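You operate a simulated robot arm through the tools that you are given. There is no shell and no other tool.

Carry out the task below with a simulated robot arm. There is one attempt and no reset: what you move stays moved.

Task
Zero the thickness gauge, then load film sample R 365 into its tray.
Fine: zero it with the switch on DOWN and the empty tray in; end on UP, tray out.
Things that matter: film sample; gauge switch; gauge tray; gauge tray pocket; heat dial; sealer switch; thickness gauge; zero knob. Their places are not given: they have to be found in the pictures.

Only the result counts: the job must be done as asked and must still hold three seconds after the hand-in. Knocking over, shifting, dropping, spilling or breaking anything else fails it.

Robot
A 6-joint arm with a two-finger parallel gripper, fixed in place. Base frame: the origin is at the foot of the arm, x ahead of it, y to its left, z up; the work surface is at about z = 0.76. Units: m, degrees, N and s.
With the tool pointing down near the work surface it reaches from about 0.3 to 0.66 m from the base axis. Its first joint turns from -115.0 to 115.0 degrees. Payload 3.43 kg.
Tool frame: the origin (TCP) lies between the finger pads and is the grasp point; the fingertips stand 0.034 m ahead of it; z points along the fingers, y is the line along which they close. The gripper opens to 0.128 m. The fingers are 0.024 m wide and 0.012 m thick; the gripper's body (0.048 by 0.13 m) begins 0.096 m behind the TCP.
Orientation is that of the tool frame in the base frame, as a unit quaternion [x, y, z, w]. With the fingers straight down and closing along the base's y, the tool's x points along the base's -x, its y along +y and its z along -z.

Tools
- The arm moves only by the tool move_arm. Its argument "moves" is one flat list of numbers, 7 for each row, row after row: the finger opening in m, from 0 to 0.128, then the shift along the tool's x, y, z in units of 400 mm (1.0 is 400 mm), then the turn, a rotation vector about the tool's x, y, z in units of 90 degrees (1.0 is 90 degrees). In form: [grip, dx, dy, dz, ax, ay, az, grip, dx, dy, dz, ax, ay, az, ...]. A call has 1 to 20 rows; each row is the pose to reach, as a shift and turn from the pose commanded when the call began, along the tool's axes at that moment. A call with a number of a shift or a turn outside -1 to 1 is refused whole. Each row takes 0.2 s and may step no farther than 0.05 m and 8.6 degrees from the row before; otherwise, or with a gripper value out of range, the whole call is refused. A pose out of reach is approached as far as the arm can. The call stops where the force on the tool passes 40 N (or 10 N more than at its start, if that is more) or the arm is blocked; 0.2 s more then pass. The fingers move at their own pace (about 0.153 m/s each) and stop on an object; they squeeze with about 28 N. The grip force told is the motor's: it shows also when the fingers shut on nothing. Time passes only in rows, and 0.2 s behind the last, so rows that repeat a pose let the fingers close. It gives the time, the measured TCP pose, the force on the tool (base axes), the opening and the grip force at its end, in the units of the frame above (readings bear some noise), with the torque about the TCP (base axes, N m) and any sound that the robot's microphone picked up.
- Cameras (640 x 400 px; columns grow to the right, rows downward): "scene" is fixed at [0.2239, -0.4994, 1.481]; the picture's right is [0.99, -0.12, 0.00], its down [-0.11, -0.90, -0.43] and it looks along [0.05, 0.42, -0.90] (base axes); focal length 232 px, centre (320, 200). "wrist" rides on the gripper at [0.076, -0.011, -0.16] in the tool frame; the picture's right is [0.15, 0.99, 0.00], its down [-0.88, 0.13, -0.46] and it looks along [-0.45, 0.07, 0.89] (tool axes); focal length 234 px, centre (320, 200).
- get_image(camera): a new picture of that camera. It takes no simulated time.
- raise_lower(by): slides the trunk up (or, below 0, down) by that many m; the arm rides with it, the base frame stays. It gives what a move gives, with no picture.
- point_at(camera, pixels): for up to 12 pixels [column, row] of the newest picture of that camera ("zoom" is the newest enlarged one), the place [x, y, z] in the base frame of the surface seen there, good to about 0.002 m. It takes no simulated time.
- close_up(camera, box): a new picture of the part [left, top, right, bottom] of that camera's present view, enlarged. It takes no simulated time.
- sign_off(): hands the job in; it is judged then, once.

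Leave the gripper open and the arm clear of the work at the hand-in unless told otherwise.

The tools are called after "Emit:" as a command line: name --argument value ..., lists and objects as JSON in quotes. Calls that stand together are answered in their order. move_arm: Moves the arm, as the interface text tells. Its arguments: {"type":"object","properties":{"moves":{"type":"array","items":{"type":"number"}}},"required":["moves"]} The other tools are called the same way: raise_lower (by) slides the trunk up or down; get_image (camera) takes a picture; point_at (camera, pixels) gives the place of the surface under pixels of a picture; close_up (camera, box) takes an enlarged picture of a part of a camera's view; sign_off () hands the job in.

At the start:

```text
time: 0.0
ee_pos: [0.2114, -0.3331, 1.231]
tool_rot: [0.0, 1.0, -0.001, 0.0]
force: [0.6, 0.4, 0.7]
torque: [-0.01, -0.01, 0.0]
grip_width: 0.1279
grip_force: 0.0
trunk travel left (down, up): [-0.825, 0.165]
```

scene: 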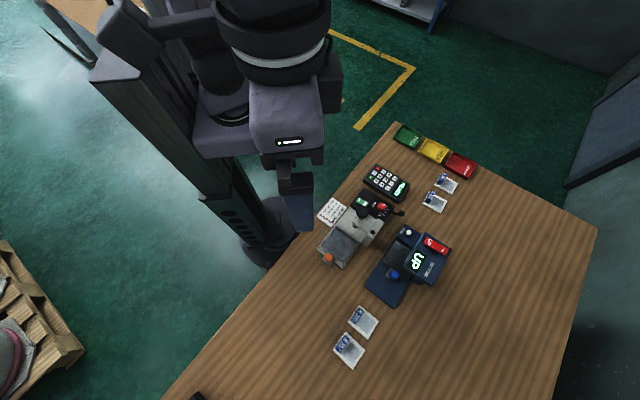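
wrist: 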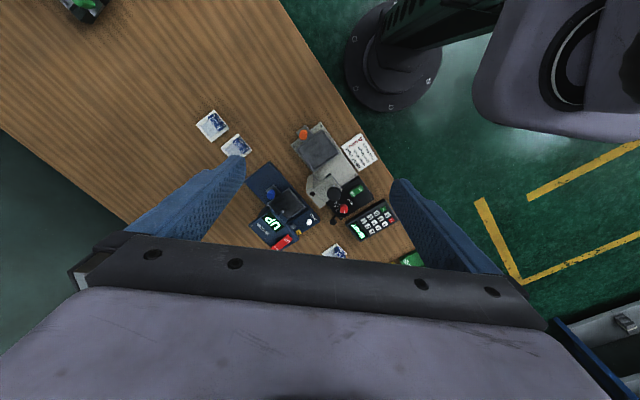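

I see a table with a grey device, a navy blue device with an "UP" display, four small film packs, a keypad and coloured blocks. First I take enlarged views of the work area.

Emit:
close_up --camera "scene" --box '[350, 210, 470, 310]'

Emit:
close_up --camera "scene" --box '[310, 120, 490, 270]'

Emit:
close_up --camera "wrist" --box '[180, 90, 430, 270]'

Emit:
close_up --camera "scene" --box '[320, 290, 400, 380]'

```text
4.00 times, centred on (410, 260) of scene
```

zoom: 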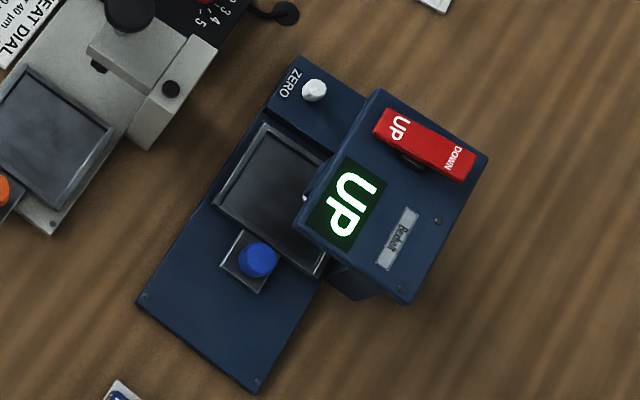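

```text
2.67 times, centred on (400, 195) of scene
```

zoom: 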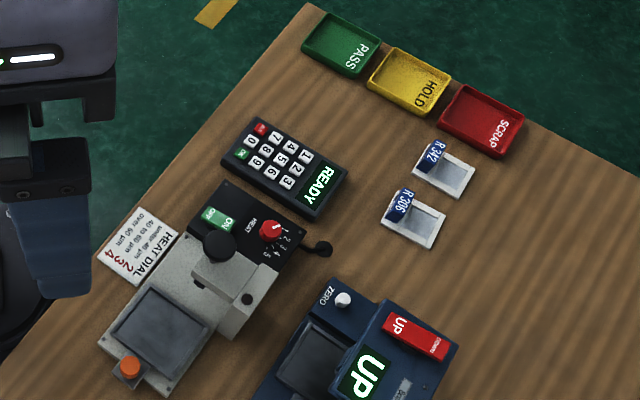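

```text
2.22 times, centred on (305, 180) of wrist
```

zoom: 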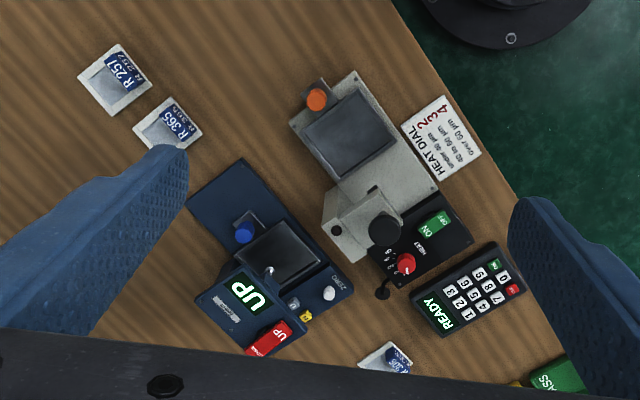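

```text
4.44 times, centred on (360, 335) of scene
```

zoom: 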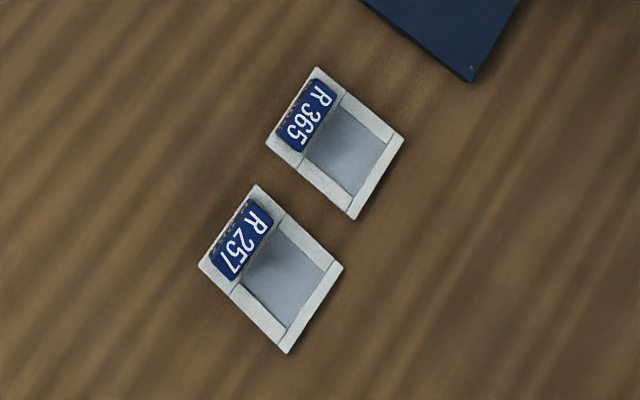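

The navy gauge has a red UP/DOWN rocker, a white ZERO knob and a tray with a blue handle. Sample R 365 is the nearer of the two packs below the gauge. I take the gauge close-up again so I can measure points in it.

Emit:
close_up --camera "scene" --box '[360, 220, 456, 310]'

```text
4.44 times, centred on (408, 265) of scene
```

zoom: 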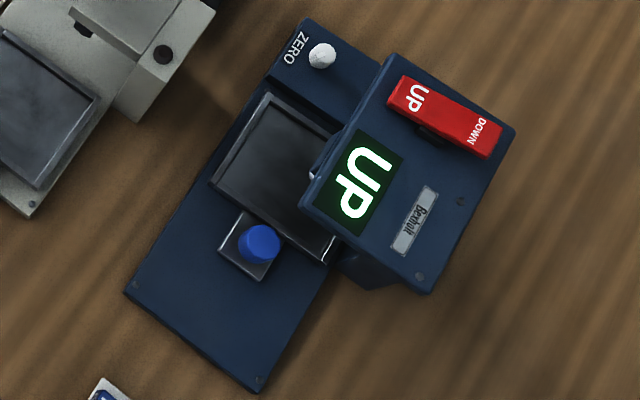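

I measure the knob, rocker ends, display, tray corners, tray handle and base plate corners.

Emit:
point_at --camera "zoom" --pixels '[[320, 55], [412, 97], [480, 135], [445, 115], [360, 185], [260, 240], [266, 95], [212, 185], [325, 260], [265, 160], [125, 292], [258, 390]]'

Emit:
point_at --camera "zoom" --pixels '[[300, 25], [388, 55], [516, 130], [425, 290], [300, 205], [226, 248], [262, 278], [240, 215], [420, 140], [400, 80], [497, 155], [270, 80]]'

```text
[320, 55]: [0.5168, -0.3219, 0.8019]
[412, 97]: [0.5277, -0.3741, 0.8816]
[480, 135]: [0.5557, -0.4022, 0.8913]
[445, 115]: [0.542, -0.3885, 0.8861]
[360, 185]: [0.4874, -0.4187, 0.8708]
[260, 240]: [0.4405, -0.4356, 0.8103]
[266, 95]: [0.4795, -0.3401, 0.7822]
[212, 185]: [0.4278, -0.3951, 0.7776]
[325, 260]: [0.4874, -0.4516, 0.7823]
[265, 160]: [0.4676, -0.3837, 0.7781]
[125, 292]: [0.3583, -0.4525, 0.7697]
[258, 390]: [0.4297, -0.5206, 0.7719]
```

```text
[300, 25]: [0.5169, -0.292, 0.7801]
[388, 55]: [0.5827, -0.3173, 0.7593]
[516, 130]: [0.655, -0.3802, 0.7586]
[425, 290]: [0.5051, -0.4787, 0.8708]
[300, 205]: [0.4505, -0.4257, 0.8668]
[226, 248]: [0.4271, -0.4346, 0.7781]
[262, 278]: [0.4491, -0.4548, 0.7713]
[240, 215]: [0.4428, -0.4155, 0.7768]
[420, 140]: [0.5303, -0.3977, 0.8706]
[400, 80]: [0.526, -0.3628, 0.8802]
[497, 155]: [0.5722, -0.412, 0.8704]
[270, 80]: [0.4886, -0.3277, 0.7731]
```

The gauge's long axis runs at about 45° between base x and y. The tray's blue handle is at about (0.440, -0.436), the knob at (0.517, -0.322), and the rocker's DOWN end at (0.556, -0.402, 0.891). Next I zoom in on the sample and measure it.

Emit:
close_up --camera "scene" --box '[330, 295, 394, 375]'

```text
5.00 times, centred on (362, 335) of scene
```

zoom: 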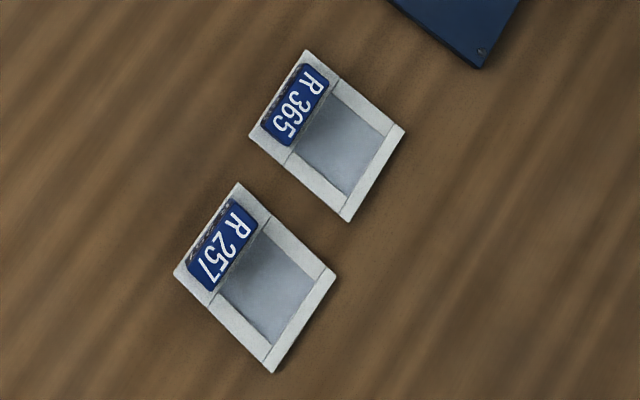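

I measure R 365's corners, window and label tab, and R 257's nearest corners.

Emit:
point_at --camera "zoom" --pixels '[[307, 54], [252, 134], [348, 218], [401, 130], [297, 104], [340, 145], [325, 75], [278, 138], [238, 186], [333, 277], [265, 120], [320, 205]]'

```text
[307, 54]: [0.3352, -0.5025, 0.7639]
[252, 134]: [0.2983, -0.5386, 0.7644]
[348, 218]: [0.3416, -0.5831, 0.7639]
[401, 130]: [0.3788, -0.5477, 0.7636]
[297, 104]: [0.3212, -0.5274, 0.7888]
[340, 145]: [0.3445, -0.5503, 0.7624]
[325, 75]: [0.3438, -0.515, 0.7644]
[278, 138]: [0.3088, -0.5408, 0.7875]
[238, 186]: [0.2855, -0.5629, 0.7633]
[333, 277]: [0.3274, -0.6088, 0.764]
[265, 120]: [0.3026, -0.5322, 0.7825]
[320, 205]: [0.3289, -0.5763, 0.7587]
```

R 365 lies at about (0.3385, -0.543) and has a raised label tab up to z≈0.789. I move the arm so the wrist camera looks at the gauge from closer.

Emit:
move_arm --moves '[0.128, -0.06, -0.034, 0.066, 0, 0, 0, 0.128, -0.12, -0.067, 0.131, 0, 0, 0, 0.128, -0.18, -0.1, 0.197, 0, 0, 0, 0.128, -0.24, -0.134, 0.262, 0, 0, 0, 0.128, -0.2965, -0.1675, 0.3275, 0, 0, 0, 0.128, -0.2965, -0.1675, 0.3275, 0, 0, 0]'

Emit:
get_image --camera "wrist"

```text
time: 1.4
ee_pos: [0.3292, -0.401, 1.1003]
tool_rot: [0.0, 1.0, -0.001, 0.001]
force: [0.5, -0.5, 0.7]
torque: [-0.03, -0.04, -0.02]
grip_width: 0.1279
grip_force: 0.1
trunk travel left (down, up): [-0.825, 0.165]
```

```text
taken
```

wrist: 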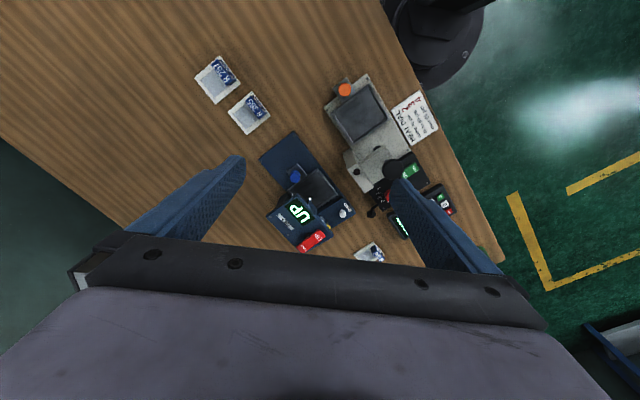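

I zoom the wrist camera in on the gauge and on the samples.

Emit:
close_up --camera "wrist" --box '[250, 120, 370, 260]'

Emit:
close_up --camera "wrist" --box '[190, 50, 280, 140]'

```text
2.86 times, centred on (310, 190) of wrist
```

zoom: 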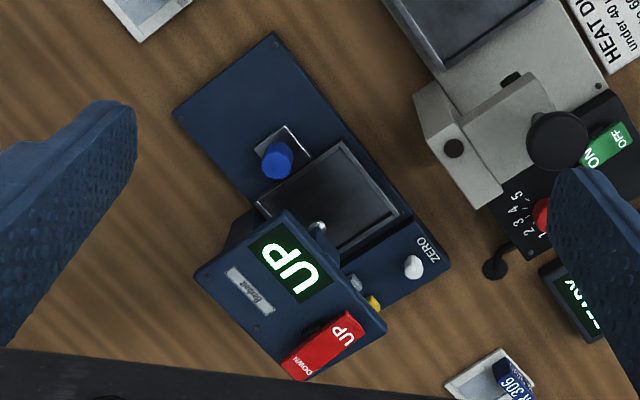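

```text
4.44 times, centred on (235, 95) of wrist
```

zoom: 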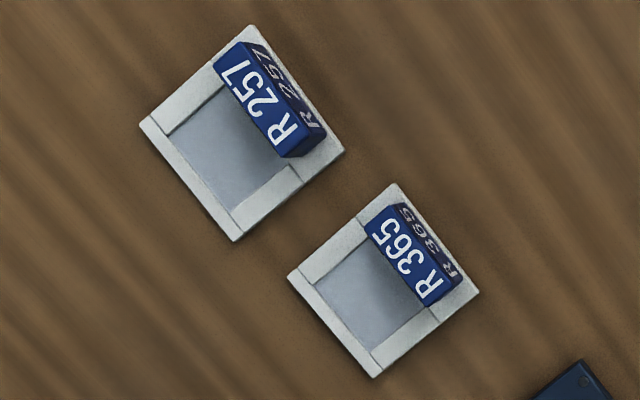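

The tray looks to be under or near the measuring foot (chrome spot at about (318,228) in the first wrist zoom). I zoom again tightly and measure.

Emit:
close_up --camera "wrist" --box '[290, 160, 360, 230]'

```text
5.71 times, centred on (325, 195) of wrist
```

zoom: 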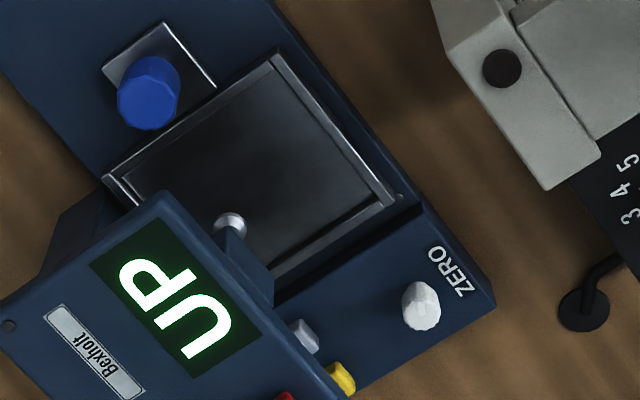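

Emit:
point_at --camera "zoom" --pixels '[[148, 75], [232, 222], [300, 335], [342, 376], [425, 295], [272, 58], [390, 200], [108, 178], [275, 272], [415, 208], [250, 140], [285, 290]]'

Emit:
point_at --camera "zoom" --pixels '[[245, 250], [262, 75], [122, 180], [375, 195], [420, 310], [425, 280], [400, 197], [300, 150], [170, 22], [105, 62], [215, 85], [160, 60]]'

```text
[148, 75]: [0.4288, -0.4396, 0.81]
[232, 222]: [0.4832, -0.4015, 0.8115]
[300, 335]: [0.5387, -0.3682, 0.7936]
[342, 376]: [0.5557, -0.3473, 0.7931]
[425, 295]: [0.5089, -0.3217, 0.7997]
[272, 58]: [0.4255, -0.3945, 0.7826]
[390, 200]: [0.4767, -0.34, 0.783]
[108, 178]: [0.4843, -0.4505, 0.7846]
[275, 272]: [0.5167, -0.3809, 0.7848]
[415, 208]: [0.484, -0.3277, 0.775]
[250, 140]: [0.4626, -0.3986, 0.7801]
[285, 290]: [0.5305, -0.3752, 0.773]
```

```text
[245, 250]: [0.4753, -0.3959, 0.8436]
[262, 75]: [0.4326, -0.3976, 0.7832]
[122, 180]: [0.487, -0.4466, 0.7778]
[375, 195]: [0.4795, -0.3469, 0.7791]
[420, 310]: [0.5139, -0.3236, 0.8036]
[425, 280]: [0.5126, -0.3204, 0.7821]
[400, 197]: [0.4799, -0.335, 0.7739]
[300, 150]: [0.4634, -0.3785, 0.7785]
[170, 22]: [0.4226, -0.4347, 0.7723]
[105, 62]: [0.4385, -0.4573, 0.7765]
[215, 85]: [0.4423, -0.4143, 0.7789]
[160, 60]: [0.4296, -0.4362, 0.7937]
```

The foot is at about (0.483, -0.4015), close to the tray centre (0.4805, -0.395), so the tray seems to be in already. I look closer at the ZERO knob and at the grey and yellow posts beside it.

Emit:
close_up --camera "wrist" --box '[325, 195, 355, 215]'

Emit:
close_up --camera "scene" --box '[395, 220, 425, 240]'

```text
16.00 times, centred on (340, 205) of wrist
```

zoom: 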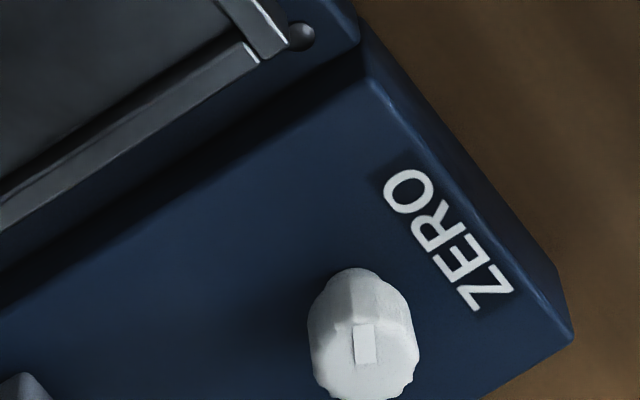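

```text
16.00 times, centred on (410, 230) of scene
```

zoom: 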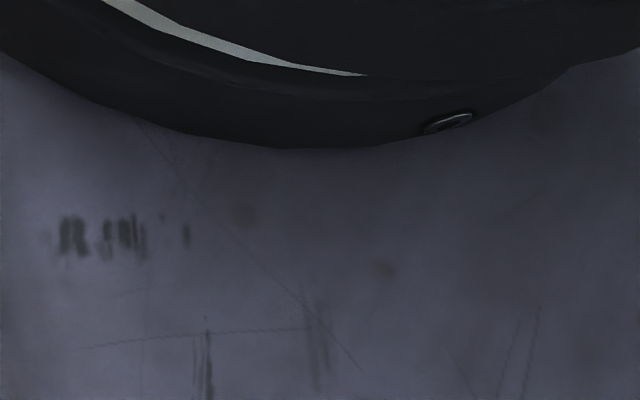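

The ZERO knob is fluted with a pointer mark, so it is meant to be turned. I move to a pose in front of the gauge, with the tool turned 46.3° so the fingers will close across the tray's slide direction, and the camera looks along the slide.

Emit:
move_arm --moves '[0.128, -0.0353, -0.0267, 0.05, 0, 0, -0.0857, 0.128, -0.0707, -0.0533, 0.1, 0, 0, -0.1713, 0.128, -0.106, -0.08, 0.15, 0, 0, -0.257, 0.128, -0.1413, -0.1067, 0.2, 0, 0, -0.3427, 0.128, -0.1767, -0.1333, 0.25, 0, 0, -0.4283, 0.128, -0.212, -0.16, 0.3, 0, 0, -0.514, 0.128, -0.212, -0.16, 0.3, 0, 0, -0.514]'

Emit:
get_image --camera "wrist"

Emit:
get_image --camera "scene"

```text
time: 3.0
ee_pos: [0.4139, -0.463, 0.9828]
tool_rot: [-0.393, 0.919, 0.0, 0.0]
force: [-0.4, 0.4, 0.0]
torque: [-0.02, -0.02, -0.01]
grip_width: 0.1282
grip_force: 0.1
trunk travel left (down, up): [-0.825, 0.165]
```

```text
taken
```

wrist: 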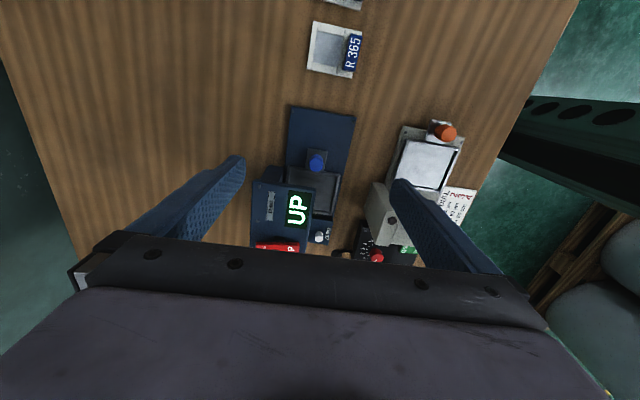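

```text
taken
```

scene: 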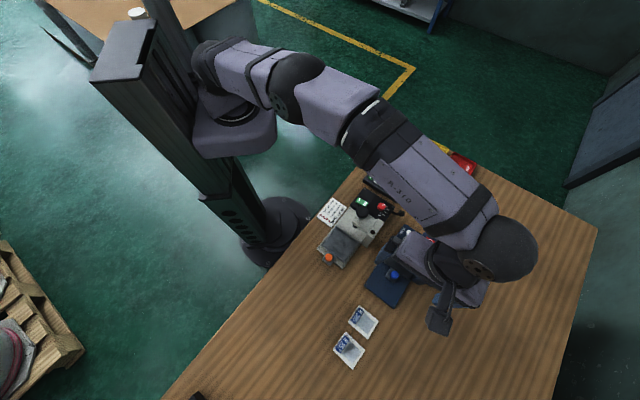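

I zoom in on the gauge from this side and measure the tray handle and foot again.

Emit:
close_up --camera "wrist" --box '[245, 95, 365, 255]'

Emit:
close_up --camera "wrist" --box '[270, 140, 350, 250]'

```text
2.50 times, centred on (305, 175) of wrist
```

zoom: 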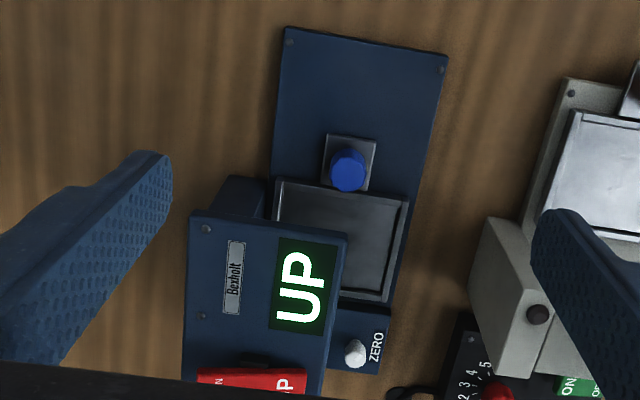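

```text
3.64 times, centred on (310, 195) of wrist
```

zoom: 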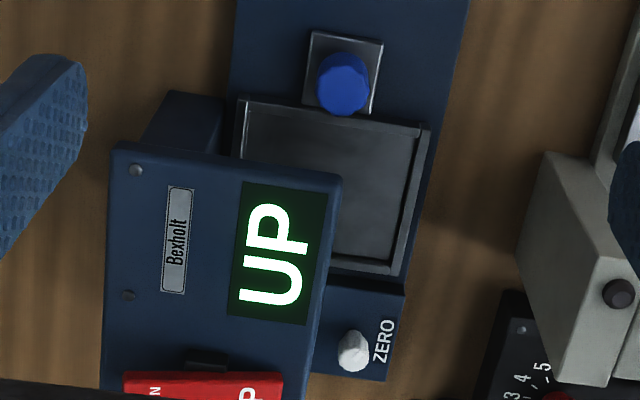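

Emit:
point_at --camera "zoom" --pixels '[[345, 90], [345, 65], [325, 90], [364, 90], [345, 110], [245, 105], [425, 130], [398, 270], [310, 35], [382, 42], [118, 150], [340, 180]]'

```text
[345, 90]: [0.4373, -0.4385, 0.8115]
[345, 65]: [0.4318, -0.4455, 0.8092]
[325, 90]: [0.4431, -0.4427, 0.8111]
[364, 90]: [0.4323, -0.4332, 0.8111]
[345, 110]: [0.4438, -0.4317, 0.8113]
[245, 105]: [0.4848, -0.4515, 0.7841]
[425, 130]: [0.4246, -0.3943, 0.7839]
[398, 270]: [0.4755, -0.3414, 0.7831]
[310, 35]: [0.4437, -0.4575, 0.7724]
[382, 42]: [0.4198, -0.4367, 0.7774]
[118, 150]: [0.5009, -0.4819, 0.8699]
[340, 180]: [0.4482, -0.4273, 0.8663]
```

The tray centre along the slide matches the foot to within about 1 mm, and the foot's sideways offset matches the sample's window. So the tray is in, and it's empty. Next I close the fingers and move over the DOWN end of the rocker at about (0.5557, -0.4022), staying above it.

Emit:
move_arm --moves '[0.1, -0.07, -0.03, 0.0, 0, 0, 0, 0.07, -0.14, -0.06, 0.0, 0, 0, 0, 0.04, -0.21, -0.09, 0.02, 0, 0, 0, 0.0, -0.285, -0.12, 0.04, 0, 0, 0, 0.0, -0.355, -0.148, 0.0625, 0, 0, 0, 0.0, -0.355, -0.148, 0.0625, 0, 0, 0, 0.0, -0.355, -0.148, 0.0625, 0, 0, 0]'

Emit:
get_image --camera "wrist"

Emit:
get_image --camera "scene"

```text
time: 4.6
ee_pos: [0.5272, -0.3774, 0.952]
tool_rot: [-0.393, 0.919, 0.0, 0.0]
force: [-0.5, -0.2, 0.4]
torque: [0.0, 0.02, 0.0]
grip_width: 0.0
grip_force: 28.7
out of reach, approached as far as the arm can: row 2, 3, 4, 5, 6, 7
trunk travel left (down, up): [-0.825, 0.165]
```

```text
taken
```

wrist: 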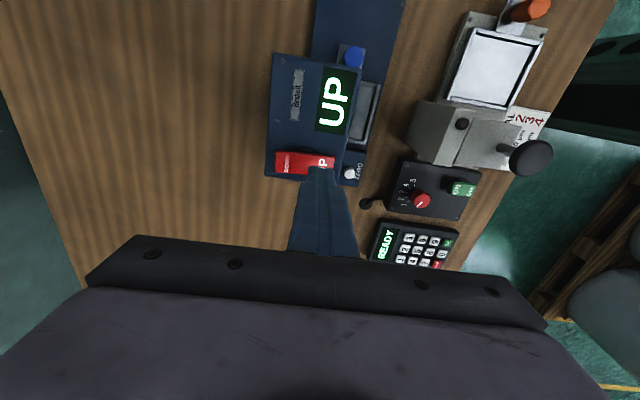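

```text
taken
```

scene: 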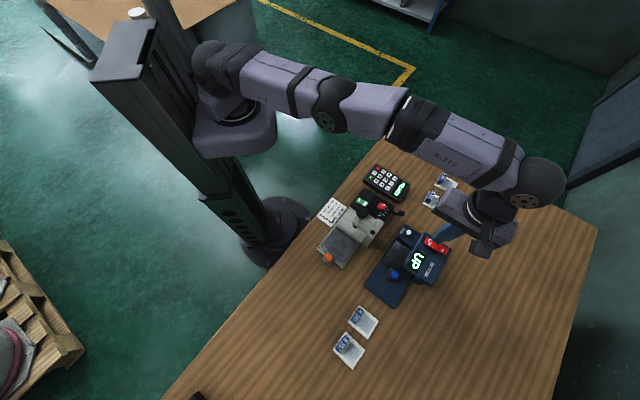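

The arm couldn't reach that far and stopped at radius ~0.648 at (0.527, -0.377). To find a better trunk height I measure where the shoulder, elbow and wrist are in the scene picture.

Emit:
point_at --camera "scene" --pixels '[[205, 70], [228, 52], [330, 105], [300, 85], [395, 120], [540, 180], [490, 160], [430, 140], [500, 205], [240, 130], [260, 75], [510, 230]]'

```text
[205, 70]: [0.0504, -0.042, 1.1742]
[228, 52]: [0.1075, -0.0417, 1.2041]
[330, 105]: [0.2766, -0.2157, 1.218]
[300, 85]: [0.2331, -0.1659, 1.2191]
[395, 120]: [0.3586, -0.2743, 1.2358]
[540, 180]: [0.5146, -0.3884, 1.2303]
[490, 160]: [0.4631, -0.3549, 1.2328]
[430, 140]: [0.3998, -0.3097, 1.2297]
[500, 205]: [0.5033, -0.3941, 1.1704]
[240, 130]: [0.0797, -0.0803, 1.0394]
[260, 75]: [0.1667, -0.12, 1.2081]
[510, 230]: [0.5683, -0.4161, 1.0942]
```

The arm is almost fully stretched at this height, so a vertical tool can't reach the DOWN end at radius 0.686. Tilting the fingers about 20° outward gains the reach. I back off a little, rise and tilt, to see which pose the shift is counted from.

Emit:
move_arm --moves '[0.0, 0.0, 0.04, -0.02, 0.0, 0, 0, 0.0, 0.0, 0.08, -0.04, 0.074, 0, 0, 0.0, 0.0, 0.125, -0.05, 0.148, 0, 0, 0.0, 0.0, 0.125, -0.05, 0.222, 0, 0, 0.0, 0.0, 0.125, -0.05, 0.222, 0, 0]'

Emit:
get_image --camera "wrist"

Emit:
get_image --camera "scene"

```text
time: 5.8
ee_pos: [0.4904, -0.3446, 0.9718]
tool_rot: [-0.387, 0.905, -0.16, 0.069]
force: [-0.2, -1.4, -1.3]
torque: [-0.02, 0.0, 0.01]
grip_width: 0.0002
grip_force: 28.1
trunk travel left (down, up): [-0.825, 0.165]
```

```text
taken
```

wrist: 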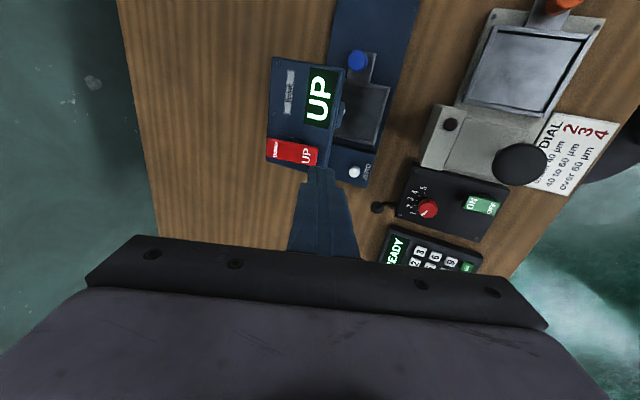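

```text
taken
```

scene: 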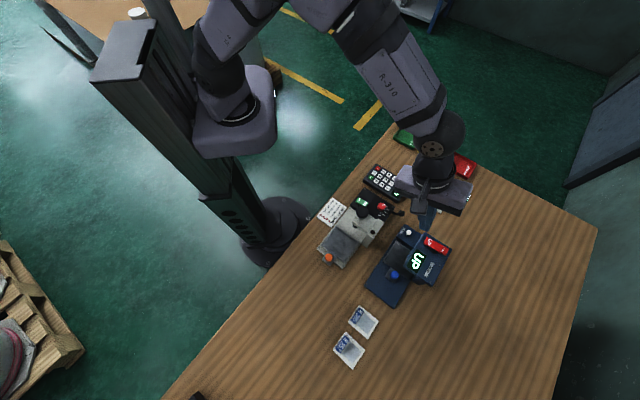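

The shift counts from the pose actually reached. The tool is now tilted 20° outward. I zoom the scene camera on the rocker to get accurate press points.

Emit:
close_up --camera "scene" --box '[395, 225, 459, 275]'

```text
8.00 times, centred on (427, 250) of scene
```

zoom: 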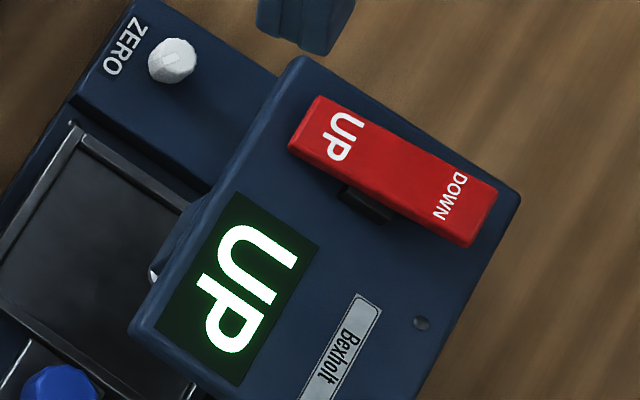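

Emit:
point_at --camera "zoom" --pixels '[[320, 105], [296, 145], [340, 138], [395, 170], [450, 195], [490, 195], [465, 235], [475, 212], [302, 55], [515, 195], [172, 60], [185, 55]]'

```text
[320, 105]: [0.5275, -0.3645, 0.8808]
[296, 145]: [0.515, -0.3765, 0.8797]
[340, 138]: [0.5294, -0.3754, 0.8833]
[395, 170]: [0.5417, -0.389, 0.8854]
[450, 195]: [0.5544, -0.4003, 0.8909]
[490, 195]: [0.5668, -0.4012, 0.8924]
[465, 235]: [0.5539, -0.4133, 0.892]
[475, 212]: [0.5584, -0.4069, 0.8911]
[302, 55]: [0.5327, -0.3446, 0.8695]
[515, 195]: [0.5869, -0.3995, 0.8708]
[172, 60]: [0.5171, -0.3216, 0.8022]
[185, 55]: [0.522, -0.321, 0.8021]
```

The rocker's DOWN end top is around (0.5604, -0.4073, 0.892). I move the tilted, closed fingertips to hover about 12 mm above (0.556, -0.403).

Emit:
move_arm --moves '[0.0, -0.002, -0.06, 0.05, 0, 0, 0, 0.0, -0.005, -0.12, 0.1, 0, 0, 0, 0.0, -0.0073, -0.178, 0.1495, 0, 0, 0, 0.0, -0.0073, -0.178, 0.1495, 0, 0, 0]'

Emit:
close_up --camera "scene" --box '[380, 210, 476, 285]'

Emit:
get_image --camera "wrist"

```text
time: 6.8
ee_pos: [0.5527, -0.4009, 0.9395]
tool_rot: [-0.387, 0.905, -0.159, 0.068]
force: [-0.7, 0.8, 0.2]
torque: [0.01, -0.02, -0.03]
grip_width: 0.0
grip_force: 28.0
trunk travel left (down, up): [-0.825, 0.165]
```

```text
5.33 times, centred on (428, 248) of scene
```

zoom: 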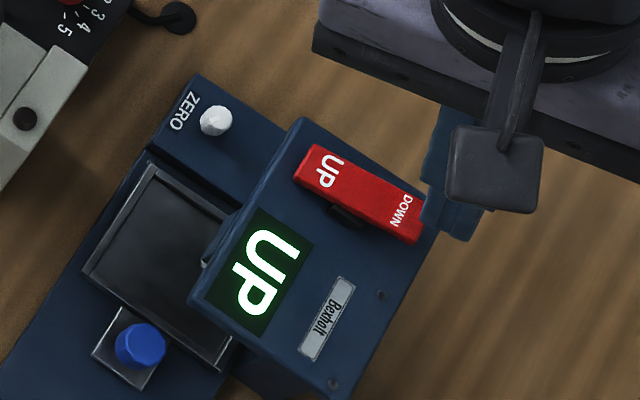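

```text
taken
```

wrist: 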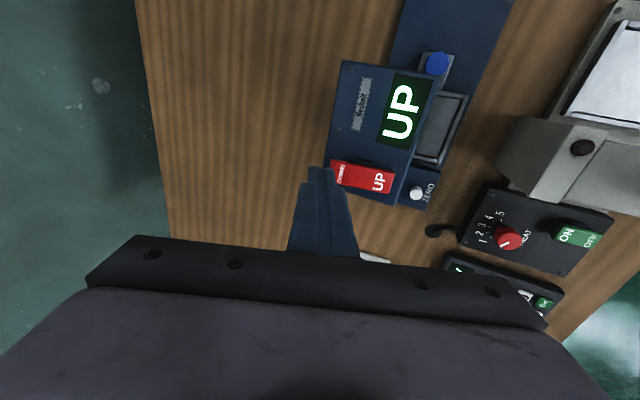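

The fingertips hover at the DOWN end and line up across the rocker to within a millimetre. I press straight down in 4 mm steps, up to 24 mm. The force limit will stop it at the end of travel.

Emit:
move_arm --moves '[0.0, 0, 0.0034, 0.0094, 0, 0, 0, 0.0, 0, 0.0068, 0.0188, 0, 0, 0, 0.0, 0, 0.0103, 0.0281, 0, 0, 0, 0.0, 0, 0.0137, 0.0375, 0, 0, 0, 0.0, 0, 0.0163, 0.0445, 0, 0, 0, 0.0, 0, 0.0189, 0.0516, 0, 0, 0]'

Emit:
close_up --camera "scene" --box '[380, 210, 476, 285]'

```text
time: 8.2
ee_pos: [0.5538, -0.4024, 0.9187]
tool_rot: [-0.388, 0.906, -0.159, 0.068]
force: [-1.8, -0.1, 3.0]
torque: [0.04, -0.03, 0.01]
grip_width: 0.0
grip_force: 28.1
trunk travel left (down, up): [-0.825, 0.165]
```

```text
5.33 times, centred on (428, 248) of scene
```

zoom: 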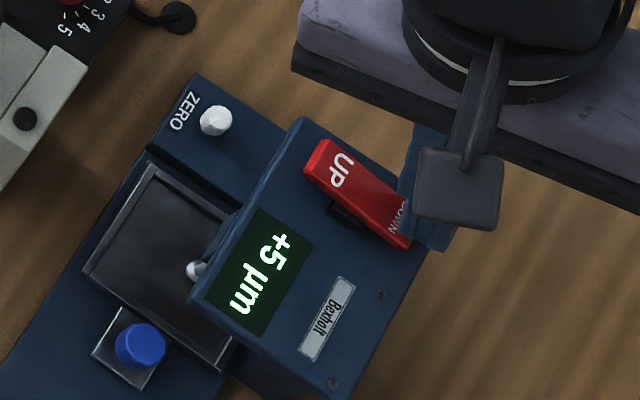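

The rocker is now DOWN, the foot is down and the display reads "+5 µm". The ZERO knob has to bring that to zero. I lift off, untilt the tool and go above the knob.

Emit:
move_arm --moves '[0.0, 0, -0.0257, -0.0703, 0, 0, 0, 0.0, -0.027, 0.0387, -0.095, -0.074, 0, 0, 0.0, -0.054, 0.1031, -0.12, -0.148, 0, 0, 0.0, -0.082, 0.1677, -0.1443, -0.222, 0, 0, 0.0, -0.082, 0.1677, -0.1443, -0.222, 0, 0]'

Emit:
get_image --camera "scene"

Emit:
get_image --camera "wrist"

```text
time: 9.4
ee_pos: [0.5165, -0.3195, 0.9499]
tool_rot: [-0.393, 0.919, 0.001, 0.0]
force: [0.6, 0.2, 0.4]
torque: [0.03, 0.0, 0.0]
grip_width: 0.0003
grip_force: 28.3
trunk travel left (down, up): [-0.825, 0.165]
```

```text
taken
```

scene: 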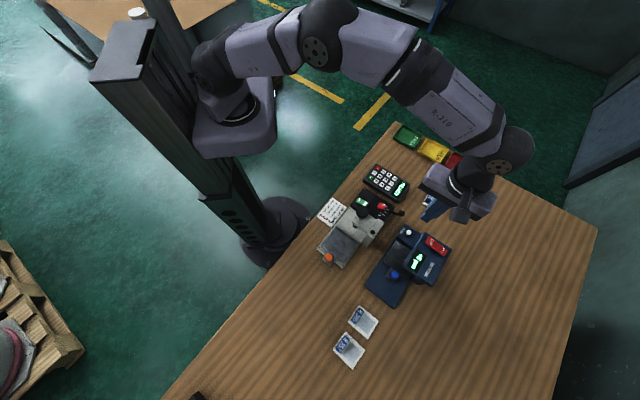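

```text
taken
```

wrist: 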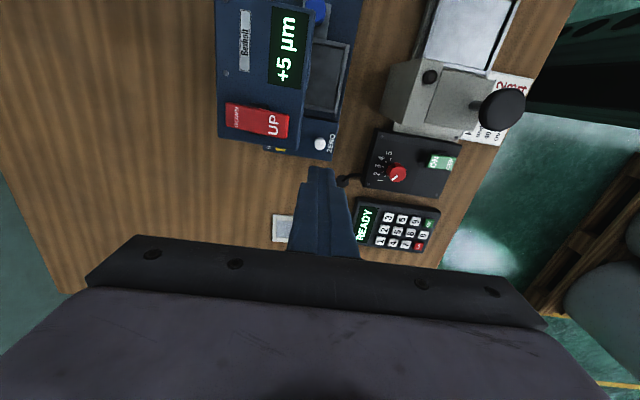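

The display holds at +5 µm with the switch DOWN. I zoom both cameras on the knob to pin down its axis precisely.

Emit:
close_up --camera "scene" --box '[396, 222, 420, 242]'

```text
16.00 times, centred on (408, 232) of scene
```

zoom: 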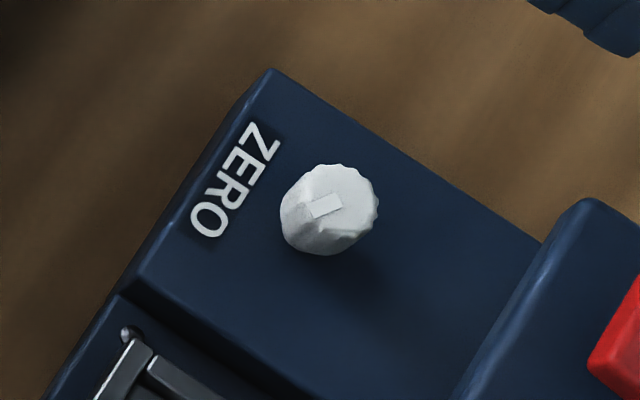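

Emit:
point_at --camera "zoom" --pixels '[[342, 198], [325, 207], [370, 195], [342, 170], [312, 180], [350, 228], [290, 215], [300, 235], [320, 248], [374, 212], [360, 175], [335, 205]]'

Emit:
close_up --camera "wrist" --box '[305, 130, 337, 154]'

```text
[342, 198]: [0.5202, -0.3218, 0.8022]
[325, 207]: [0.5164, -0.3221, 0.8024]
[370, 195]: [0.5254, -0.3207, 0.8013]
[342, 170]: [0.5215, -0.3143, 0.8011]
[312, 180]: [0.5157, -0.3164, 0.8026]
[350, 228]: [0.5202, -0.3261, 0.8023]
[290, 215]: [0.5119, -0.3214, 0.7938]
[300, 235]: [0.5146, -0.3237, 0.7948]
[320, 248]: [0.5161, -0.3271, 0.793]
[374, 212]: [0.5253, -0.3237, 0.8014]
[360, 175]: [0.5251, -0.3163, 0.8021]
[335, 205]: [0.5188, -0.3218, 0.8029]
```

```text
16.00 times, centred on (321, 142) of wrist
```

zoom: 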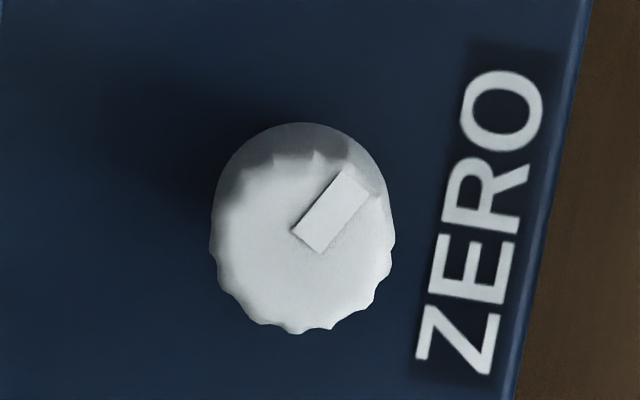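

Emit:
point_at --camera "zoom" --pixels '[[305, 243], [220, 250], [387, 250], [300, 325], [310, 160], [225, 190], [375, 200], [300, 135], [240, 160], [350, 150], [305, 243], [330, 212]]'

```text
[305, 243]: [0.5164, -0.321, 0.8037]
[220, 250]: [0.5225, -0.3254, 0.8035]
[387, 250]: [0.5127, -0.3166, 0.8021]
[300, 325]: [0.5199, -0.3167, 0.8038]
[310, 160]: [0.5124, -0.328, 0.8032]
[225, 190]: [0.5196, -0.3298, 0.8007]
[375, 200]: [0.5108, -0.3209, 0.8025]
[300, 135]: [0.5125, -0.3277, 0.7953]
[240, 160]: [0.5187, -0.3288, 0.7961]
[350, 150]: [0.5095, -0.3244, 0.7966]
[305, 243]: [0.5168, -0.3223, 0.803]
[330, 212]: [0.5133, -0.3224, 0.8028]
```

The knob axis comes out at about (0.5175, -0.3218), with a diameter of about 14–15 mm and its top at z≈0.803. I turn the tool 90° so the fingers close along the gauge's long axis, clear of the head, and open them to 0.04.

Emit:
move_arm --moves '[0.04, 0, 0, 0, 0, 0, 0.091, 0.04, 0, 0, 0, 0, 0, 0.182, 0.04, 0, 0, 0, 0, 0, 0.273, 0.04, 0, 0, 0, 0, 0, 0.364, 0.04, 0, 0, 0, 0, 0, 0.455, 0.04, 0, 0, 0, 0, 0, 0.546, 0.04, 0, 0, 0, 0, 0, 0.637, 0.04, 0, 0, 0, 0, 0, 0.728, 0.04, 0, 0, 0, 0, 0, 0.819, 0.04, 0, 0, 0, 0, 0, 0.91, 0.04, 0, 0, 0, 0, 0, 1.0, 0.04, 0, 0, 0, 0, 0, 1.0]'

Emit:
get_image --camera "wrist"

Emit:
get_image --camera "scene"

```text
time: 12.0
ee_pos: [0.5171, -0.3202, 0.9493]
tool_rot: [0.373, 0.928, 0.001, 0.0]
force: [0.9, -0.2, -0.6]
torque: [0.02, 0.04, -0.01]
grip_width: 0.0401
grip_force: 0.0
trunk travel left (down, up): [-0.825, 0.165]
```

```text
taken
```

wrist: 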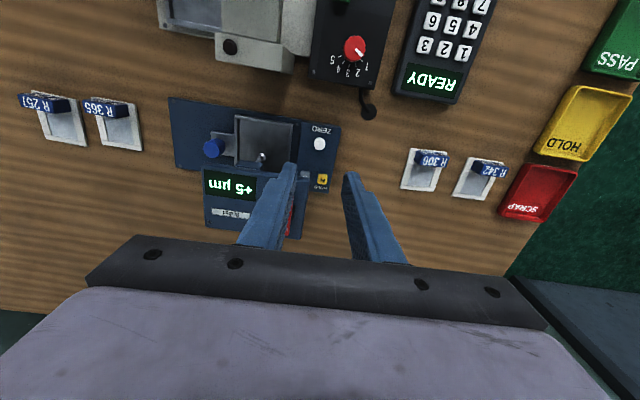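

```text
taken
```

scene: 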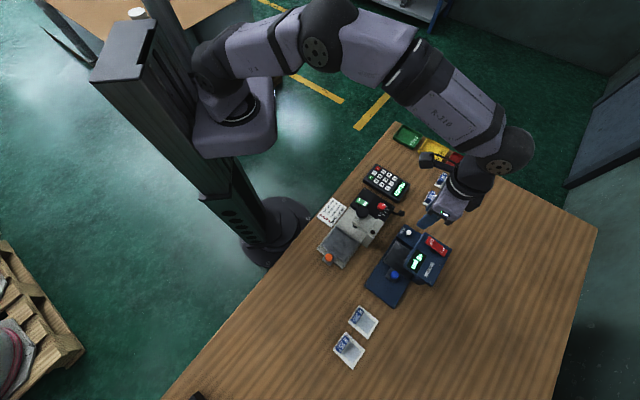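

From here the wrist camera sees the display, the knob and a yellow button with a small label. I zoom in to read that and check what's near the knob.

Emit:
close_up --camera "wrist" --box '[195, 95, 355, 205]'

Emit:
close_up --camera "wrist" --box '[295, 115, 350, 195]'

```text
3.64 times, centred on (275, 150) of wrist
```

zoom: 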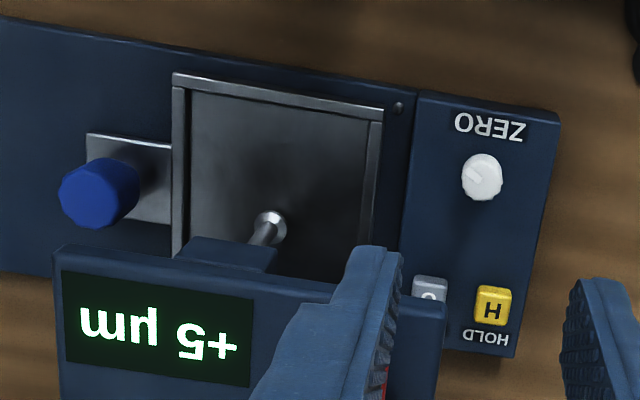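

```text
5.00 times, centred on (322, 155) of wrist
```

zoom: 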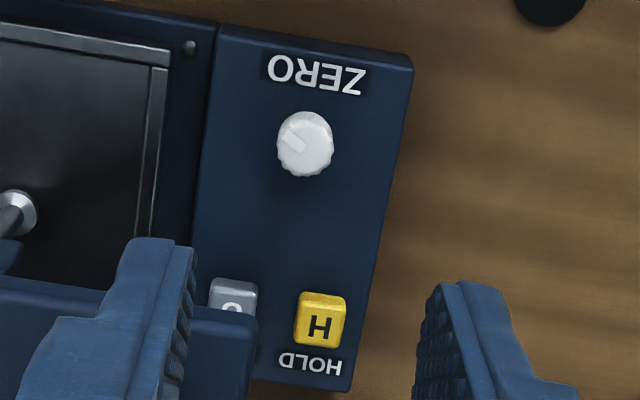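

A yellow HOLD button and a grey "C" button sit near the knob, and I must not touch them. I measure the knob again from this third viewpoint, and the buttons as well.

Emit:
point_at --camera "zoom" --pixels '[[303, 150], [280, 148], [330, 148], [305, 172], [305, 125], [320, 305], [233, 290], [298, 148], [210, 30], [410, 60], [140, 240], [195, 250]]'

```text
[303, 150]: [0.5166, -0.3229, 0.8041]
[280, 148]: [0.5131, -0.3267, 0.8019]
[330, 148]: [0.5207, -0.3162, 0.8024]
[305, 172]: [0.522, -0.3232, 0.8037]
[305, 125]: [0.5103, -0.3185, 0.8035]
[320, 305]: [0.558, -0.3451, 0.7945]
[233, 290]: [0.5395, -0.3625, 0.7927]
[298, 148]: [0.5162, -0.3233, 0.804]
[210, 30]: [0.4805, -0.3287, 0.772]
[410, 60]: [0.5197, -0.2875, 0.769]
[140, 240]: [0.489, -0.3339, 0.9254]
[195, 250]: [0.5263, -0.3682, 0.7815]
```

Knob axis confirmed at (0.517, -0.3218). I shift by about 2 mm and descend until the fingertips are about 12 mm above the knob top, then look again.

Emit:
move_arm --moves '[0.04, -0.0036, -0.003, 0.08, 0, 0, 0, 0.04, -0.0036, -0.003, 0.16, 0, 0, 0, 0.04, -0.0036, -0.003, 0.25, 0, 0, 0, 0.04, -0.0036, -0.003, 0.25, 0, 0, 0]'

Emit:
get_image --camera "wrist"

Emit:
close_up --camera "scene" --box '[385, 205, 465, 265]'

```text
time: 13.0
ee_pos: [0.5179, -0.3218, 0.8466]
tool_rot: [0.372, 0.928, -0.001, 0.0]
force: [0.8, 0.0, -0.1]
torque: [-0.01, 0.0, -0.02]
grip_width: 0.0399
grip_force: 0.1
trunk travel left (down, up): [-0.825, 0.165]
```

```text
taken
```

wrist: 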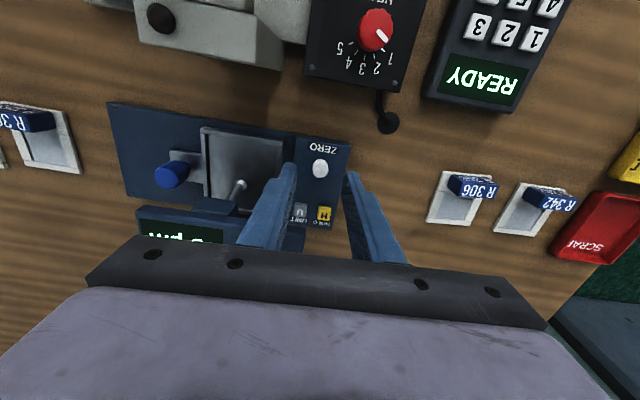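

```text
6.67 times, centred on (425, 235) of scene
```

zoom: 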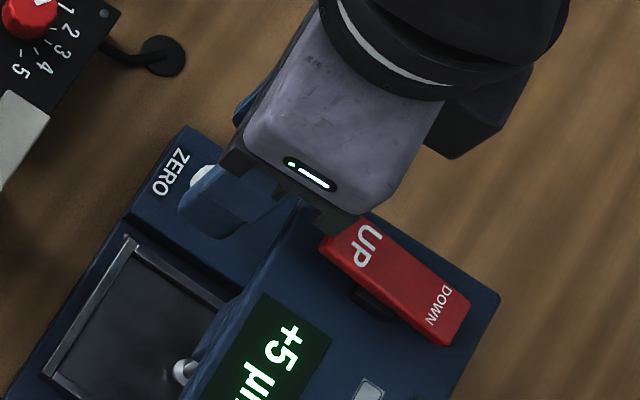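

Emit:
close_up --camera "wrist" --box '[270, 130, 370, 230]'

```text
4.00 times, centred on (320, 180) of wrist
```

zoom: 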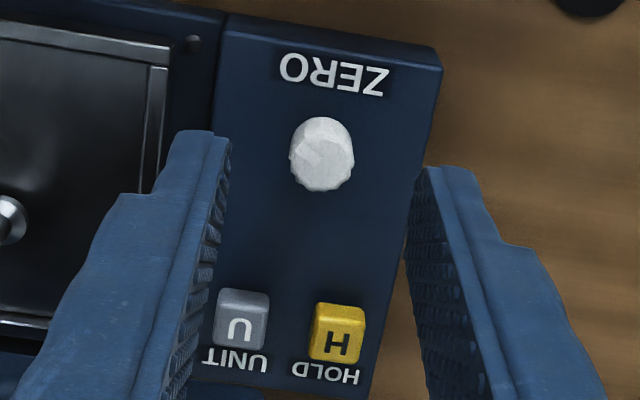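

The knob sits between the fingers to within about 1 mm. I correct by that and go down until the fingertips are at z≈0.788, with the fingers still open.

Emit:
move_arm --moves '[0.04, 0.004, 0.002, 0.02, 0, 0, 0, 0.04, 0.004, 0.002, 0.04, 0, 0, 0, 0.04, 0.004, 0.002, 0.0615, 0, 0, 0, 0.04, 0.004, 0.002, 0.0615, 0, 0, 0]'

Emit:
close_up --camera "wrist" --box '[270, 130, 370, 230]'

```text
time: 14.0
ee_pos: [0.5182, -0.32, 0.8264]
tool_rot: [0.373, 0.928, 0.0, 0.0]
force: [1.0, -1.0, -0.1]
torque: [-0.01, -0.01, -0.02]
grip_width: 0.0396
grip_force: 0.0
trunk travel left (down, up): [-0.825, 0.165]
```

```text
4.00 times, centred on (320, 180) of wrist
```

zoom: 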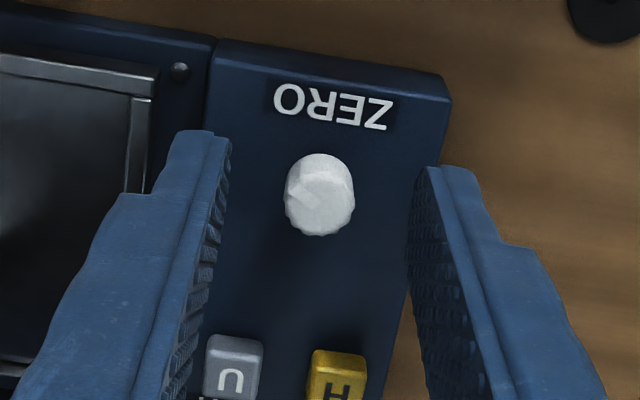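

The knob is now centred between the fingers to within a fraction of a millimetre. I close on it without turning and read the forces.

Emit:
move_arm --moves '[0.025, 0, 0, 0.006, 0, 0, 0, 0.012, 0, 0, 0.006, 0, 0, 0, 0.008, 0, 0, 0.006, 0, 0, 0]'

Emit:
close_up --camera "scene" --box '[385, 205, 465, 285]'

Emit:
get_image --camera "wrist"

```text
time: 14.8
ee_pos: [0.5176, -0.3217, 0.8224]
tool_rot: [0.372, 0.928, 0.0, 0.0]
force: [-1.9, -1.6, 1.7]
torque: [0.36, 0.43, 0.01]
grip_width: 0.0145
grip_force: 45.4
trunk travel left (down, up): [-0.825, 0.165]
```

```text
5.00 times, centred on (425, 245) of scene
```

zoom: 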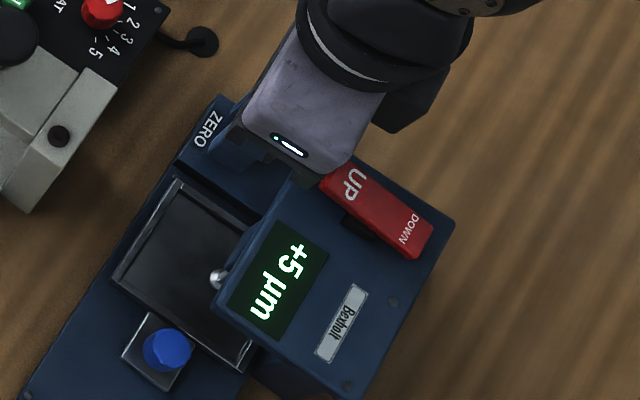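

```text
taken
```

wrist: 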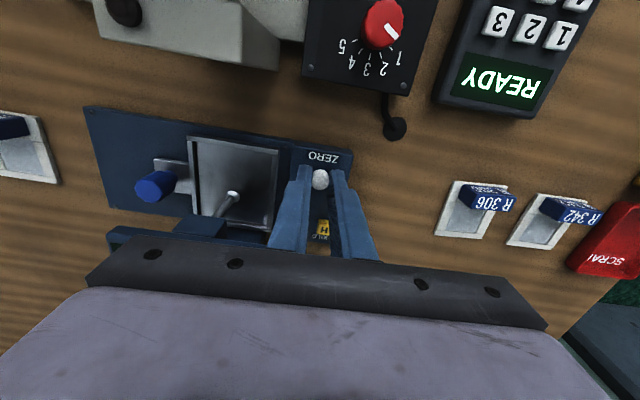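

I have the knob in the grip (14.5 mm) and the display still shows +5 µm. I turn it about 7° clockwise as seen from above, to learn the sense.

Emit:
move_arm --moves '[0.008, 0, 0, 0, 0, 0, 0.04, 0.008, 0, 0, 0, 0, 0, 0.08, 0.008, 0, 0, 0, 0, 0, 0.08]'

Emit:
close_up --camera "scene" --box '[385, 205, 465, 285]'

```text
time: 15.6
ee_pos: [0.5167, -0.3209, 0.8234]
tool_rot: [0.431, 0.902, 0.0, -0.001]
force: [-4.1, -1.3, 4.5]
torque: [0.09, 0.24, -0.01]
grip_width: 0.0146
grip_force: 45.1
trunk travel left (down, up): [-0.825, 0.165]
```

```text
5.00 times, centred on (425, 245) of scene
```

zoom: 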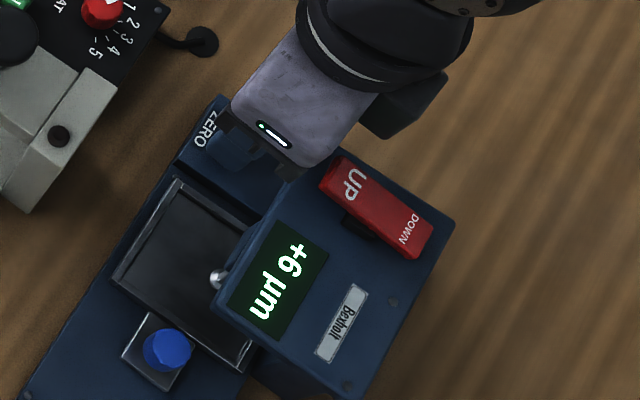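

Emit:
close_up --camera "scene" --box '[410, 246, 434, 276]'

Emit:
close_up --camera "wrist" --box '[80, 210, 280, 260]'

```text
13.33 times, centred on (422, 261) of scene
```

zoom: 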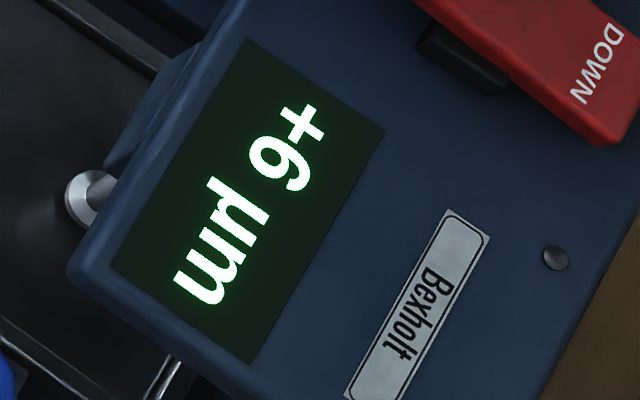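

```text
3.20 times, centred on (180, 235) of wrist
```

zoom: 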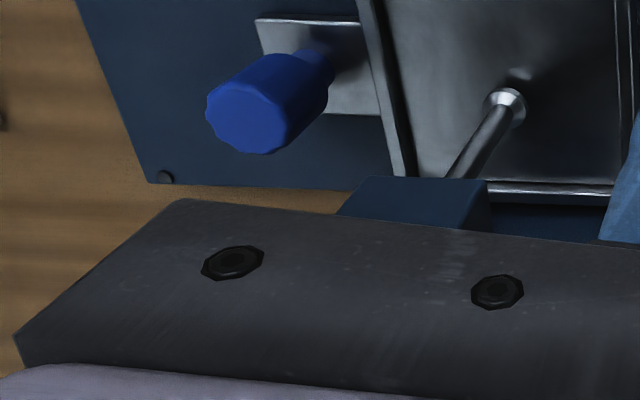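

The digit's loop is at the bottom of the tilted text, so it reads +6 µm: clockwise raises it about 1 µm per 7°. I need about 43° counter-clockwise. To keep the fingers away from the head I release, swing 36° clockwise with the fingers slightly open, and grip again.

Emit:
move_arm --moves '[0.026, 0, 0, 0, 0, 0, 0, 0.026, 0, 0, 0, 0, 0, 0.0, 0.026, 0, 0, 0, 0, 0, 0.08, 0.026, 0, 0, 0, 0, 0, 0.16, 0.026, 0, 0, 0, 0, 0, 0.24, 0.026, 0, 0, 0, 0, 0, 0.32, 0.026, 0, 0, 0, 0, 0, 0.4, 0.026, 0, 0, 0, 0, 0, 0.4]'

Emit:
close_up --camera "scene" --box '[385, 205, 465, 285]'

Emit:
close_up --camera "wrist" --box '[270, 130, 370, 230]'

```text
time: 17.4
ee_pos: [0.5168, -0.3218, 0.8226]
tool_rot: [0.688, 0.725, 0.0, 0.0]
force: [0.2, 0.0, -1.5]
torque: [-0.03, 0.02, 0.01]
grip_width: 0.0258
grip_force: 0.0
trunk travel left (down, up): [-0.825, 0.165]
```

```text
5.00 times, centred on (425, 245) of scene
```

zoom: 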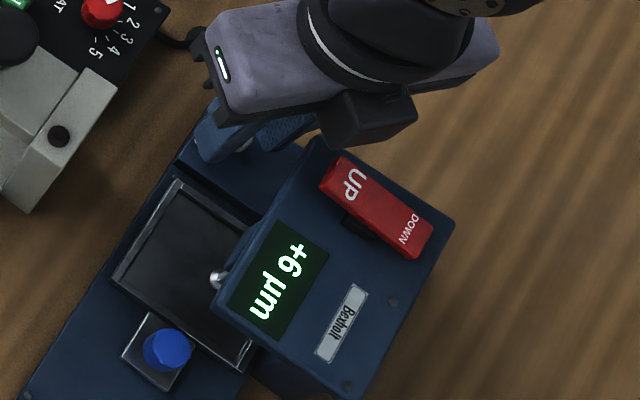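

```text
4.00 times, centred on (320, 180) of wrist
```

zoom: 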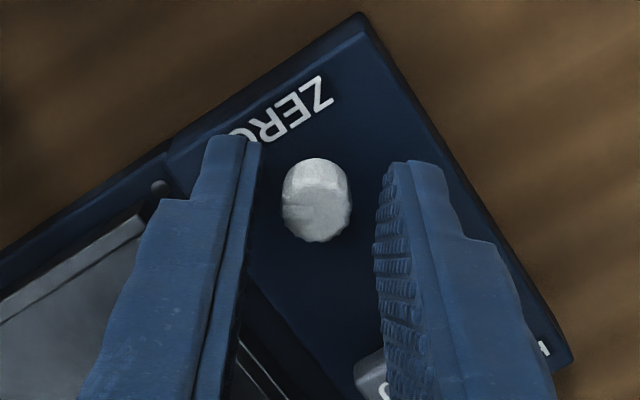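

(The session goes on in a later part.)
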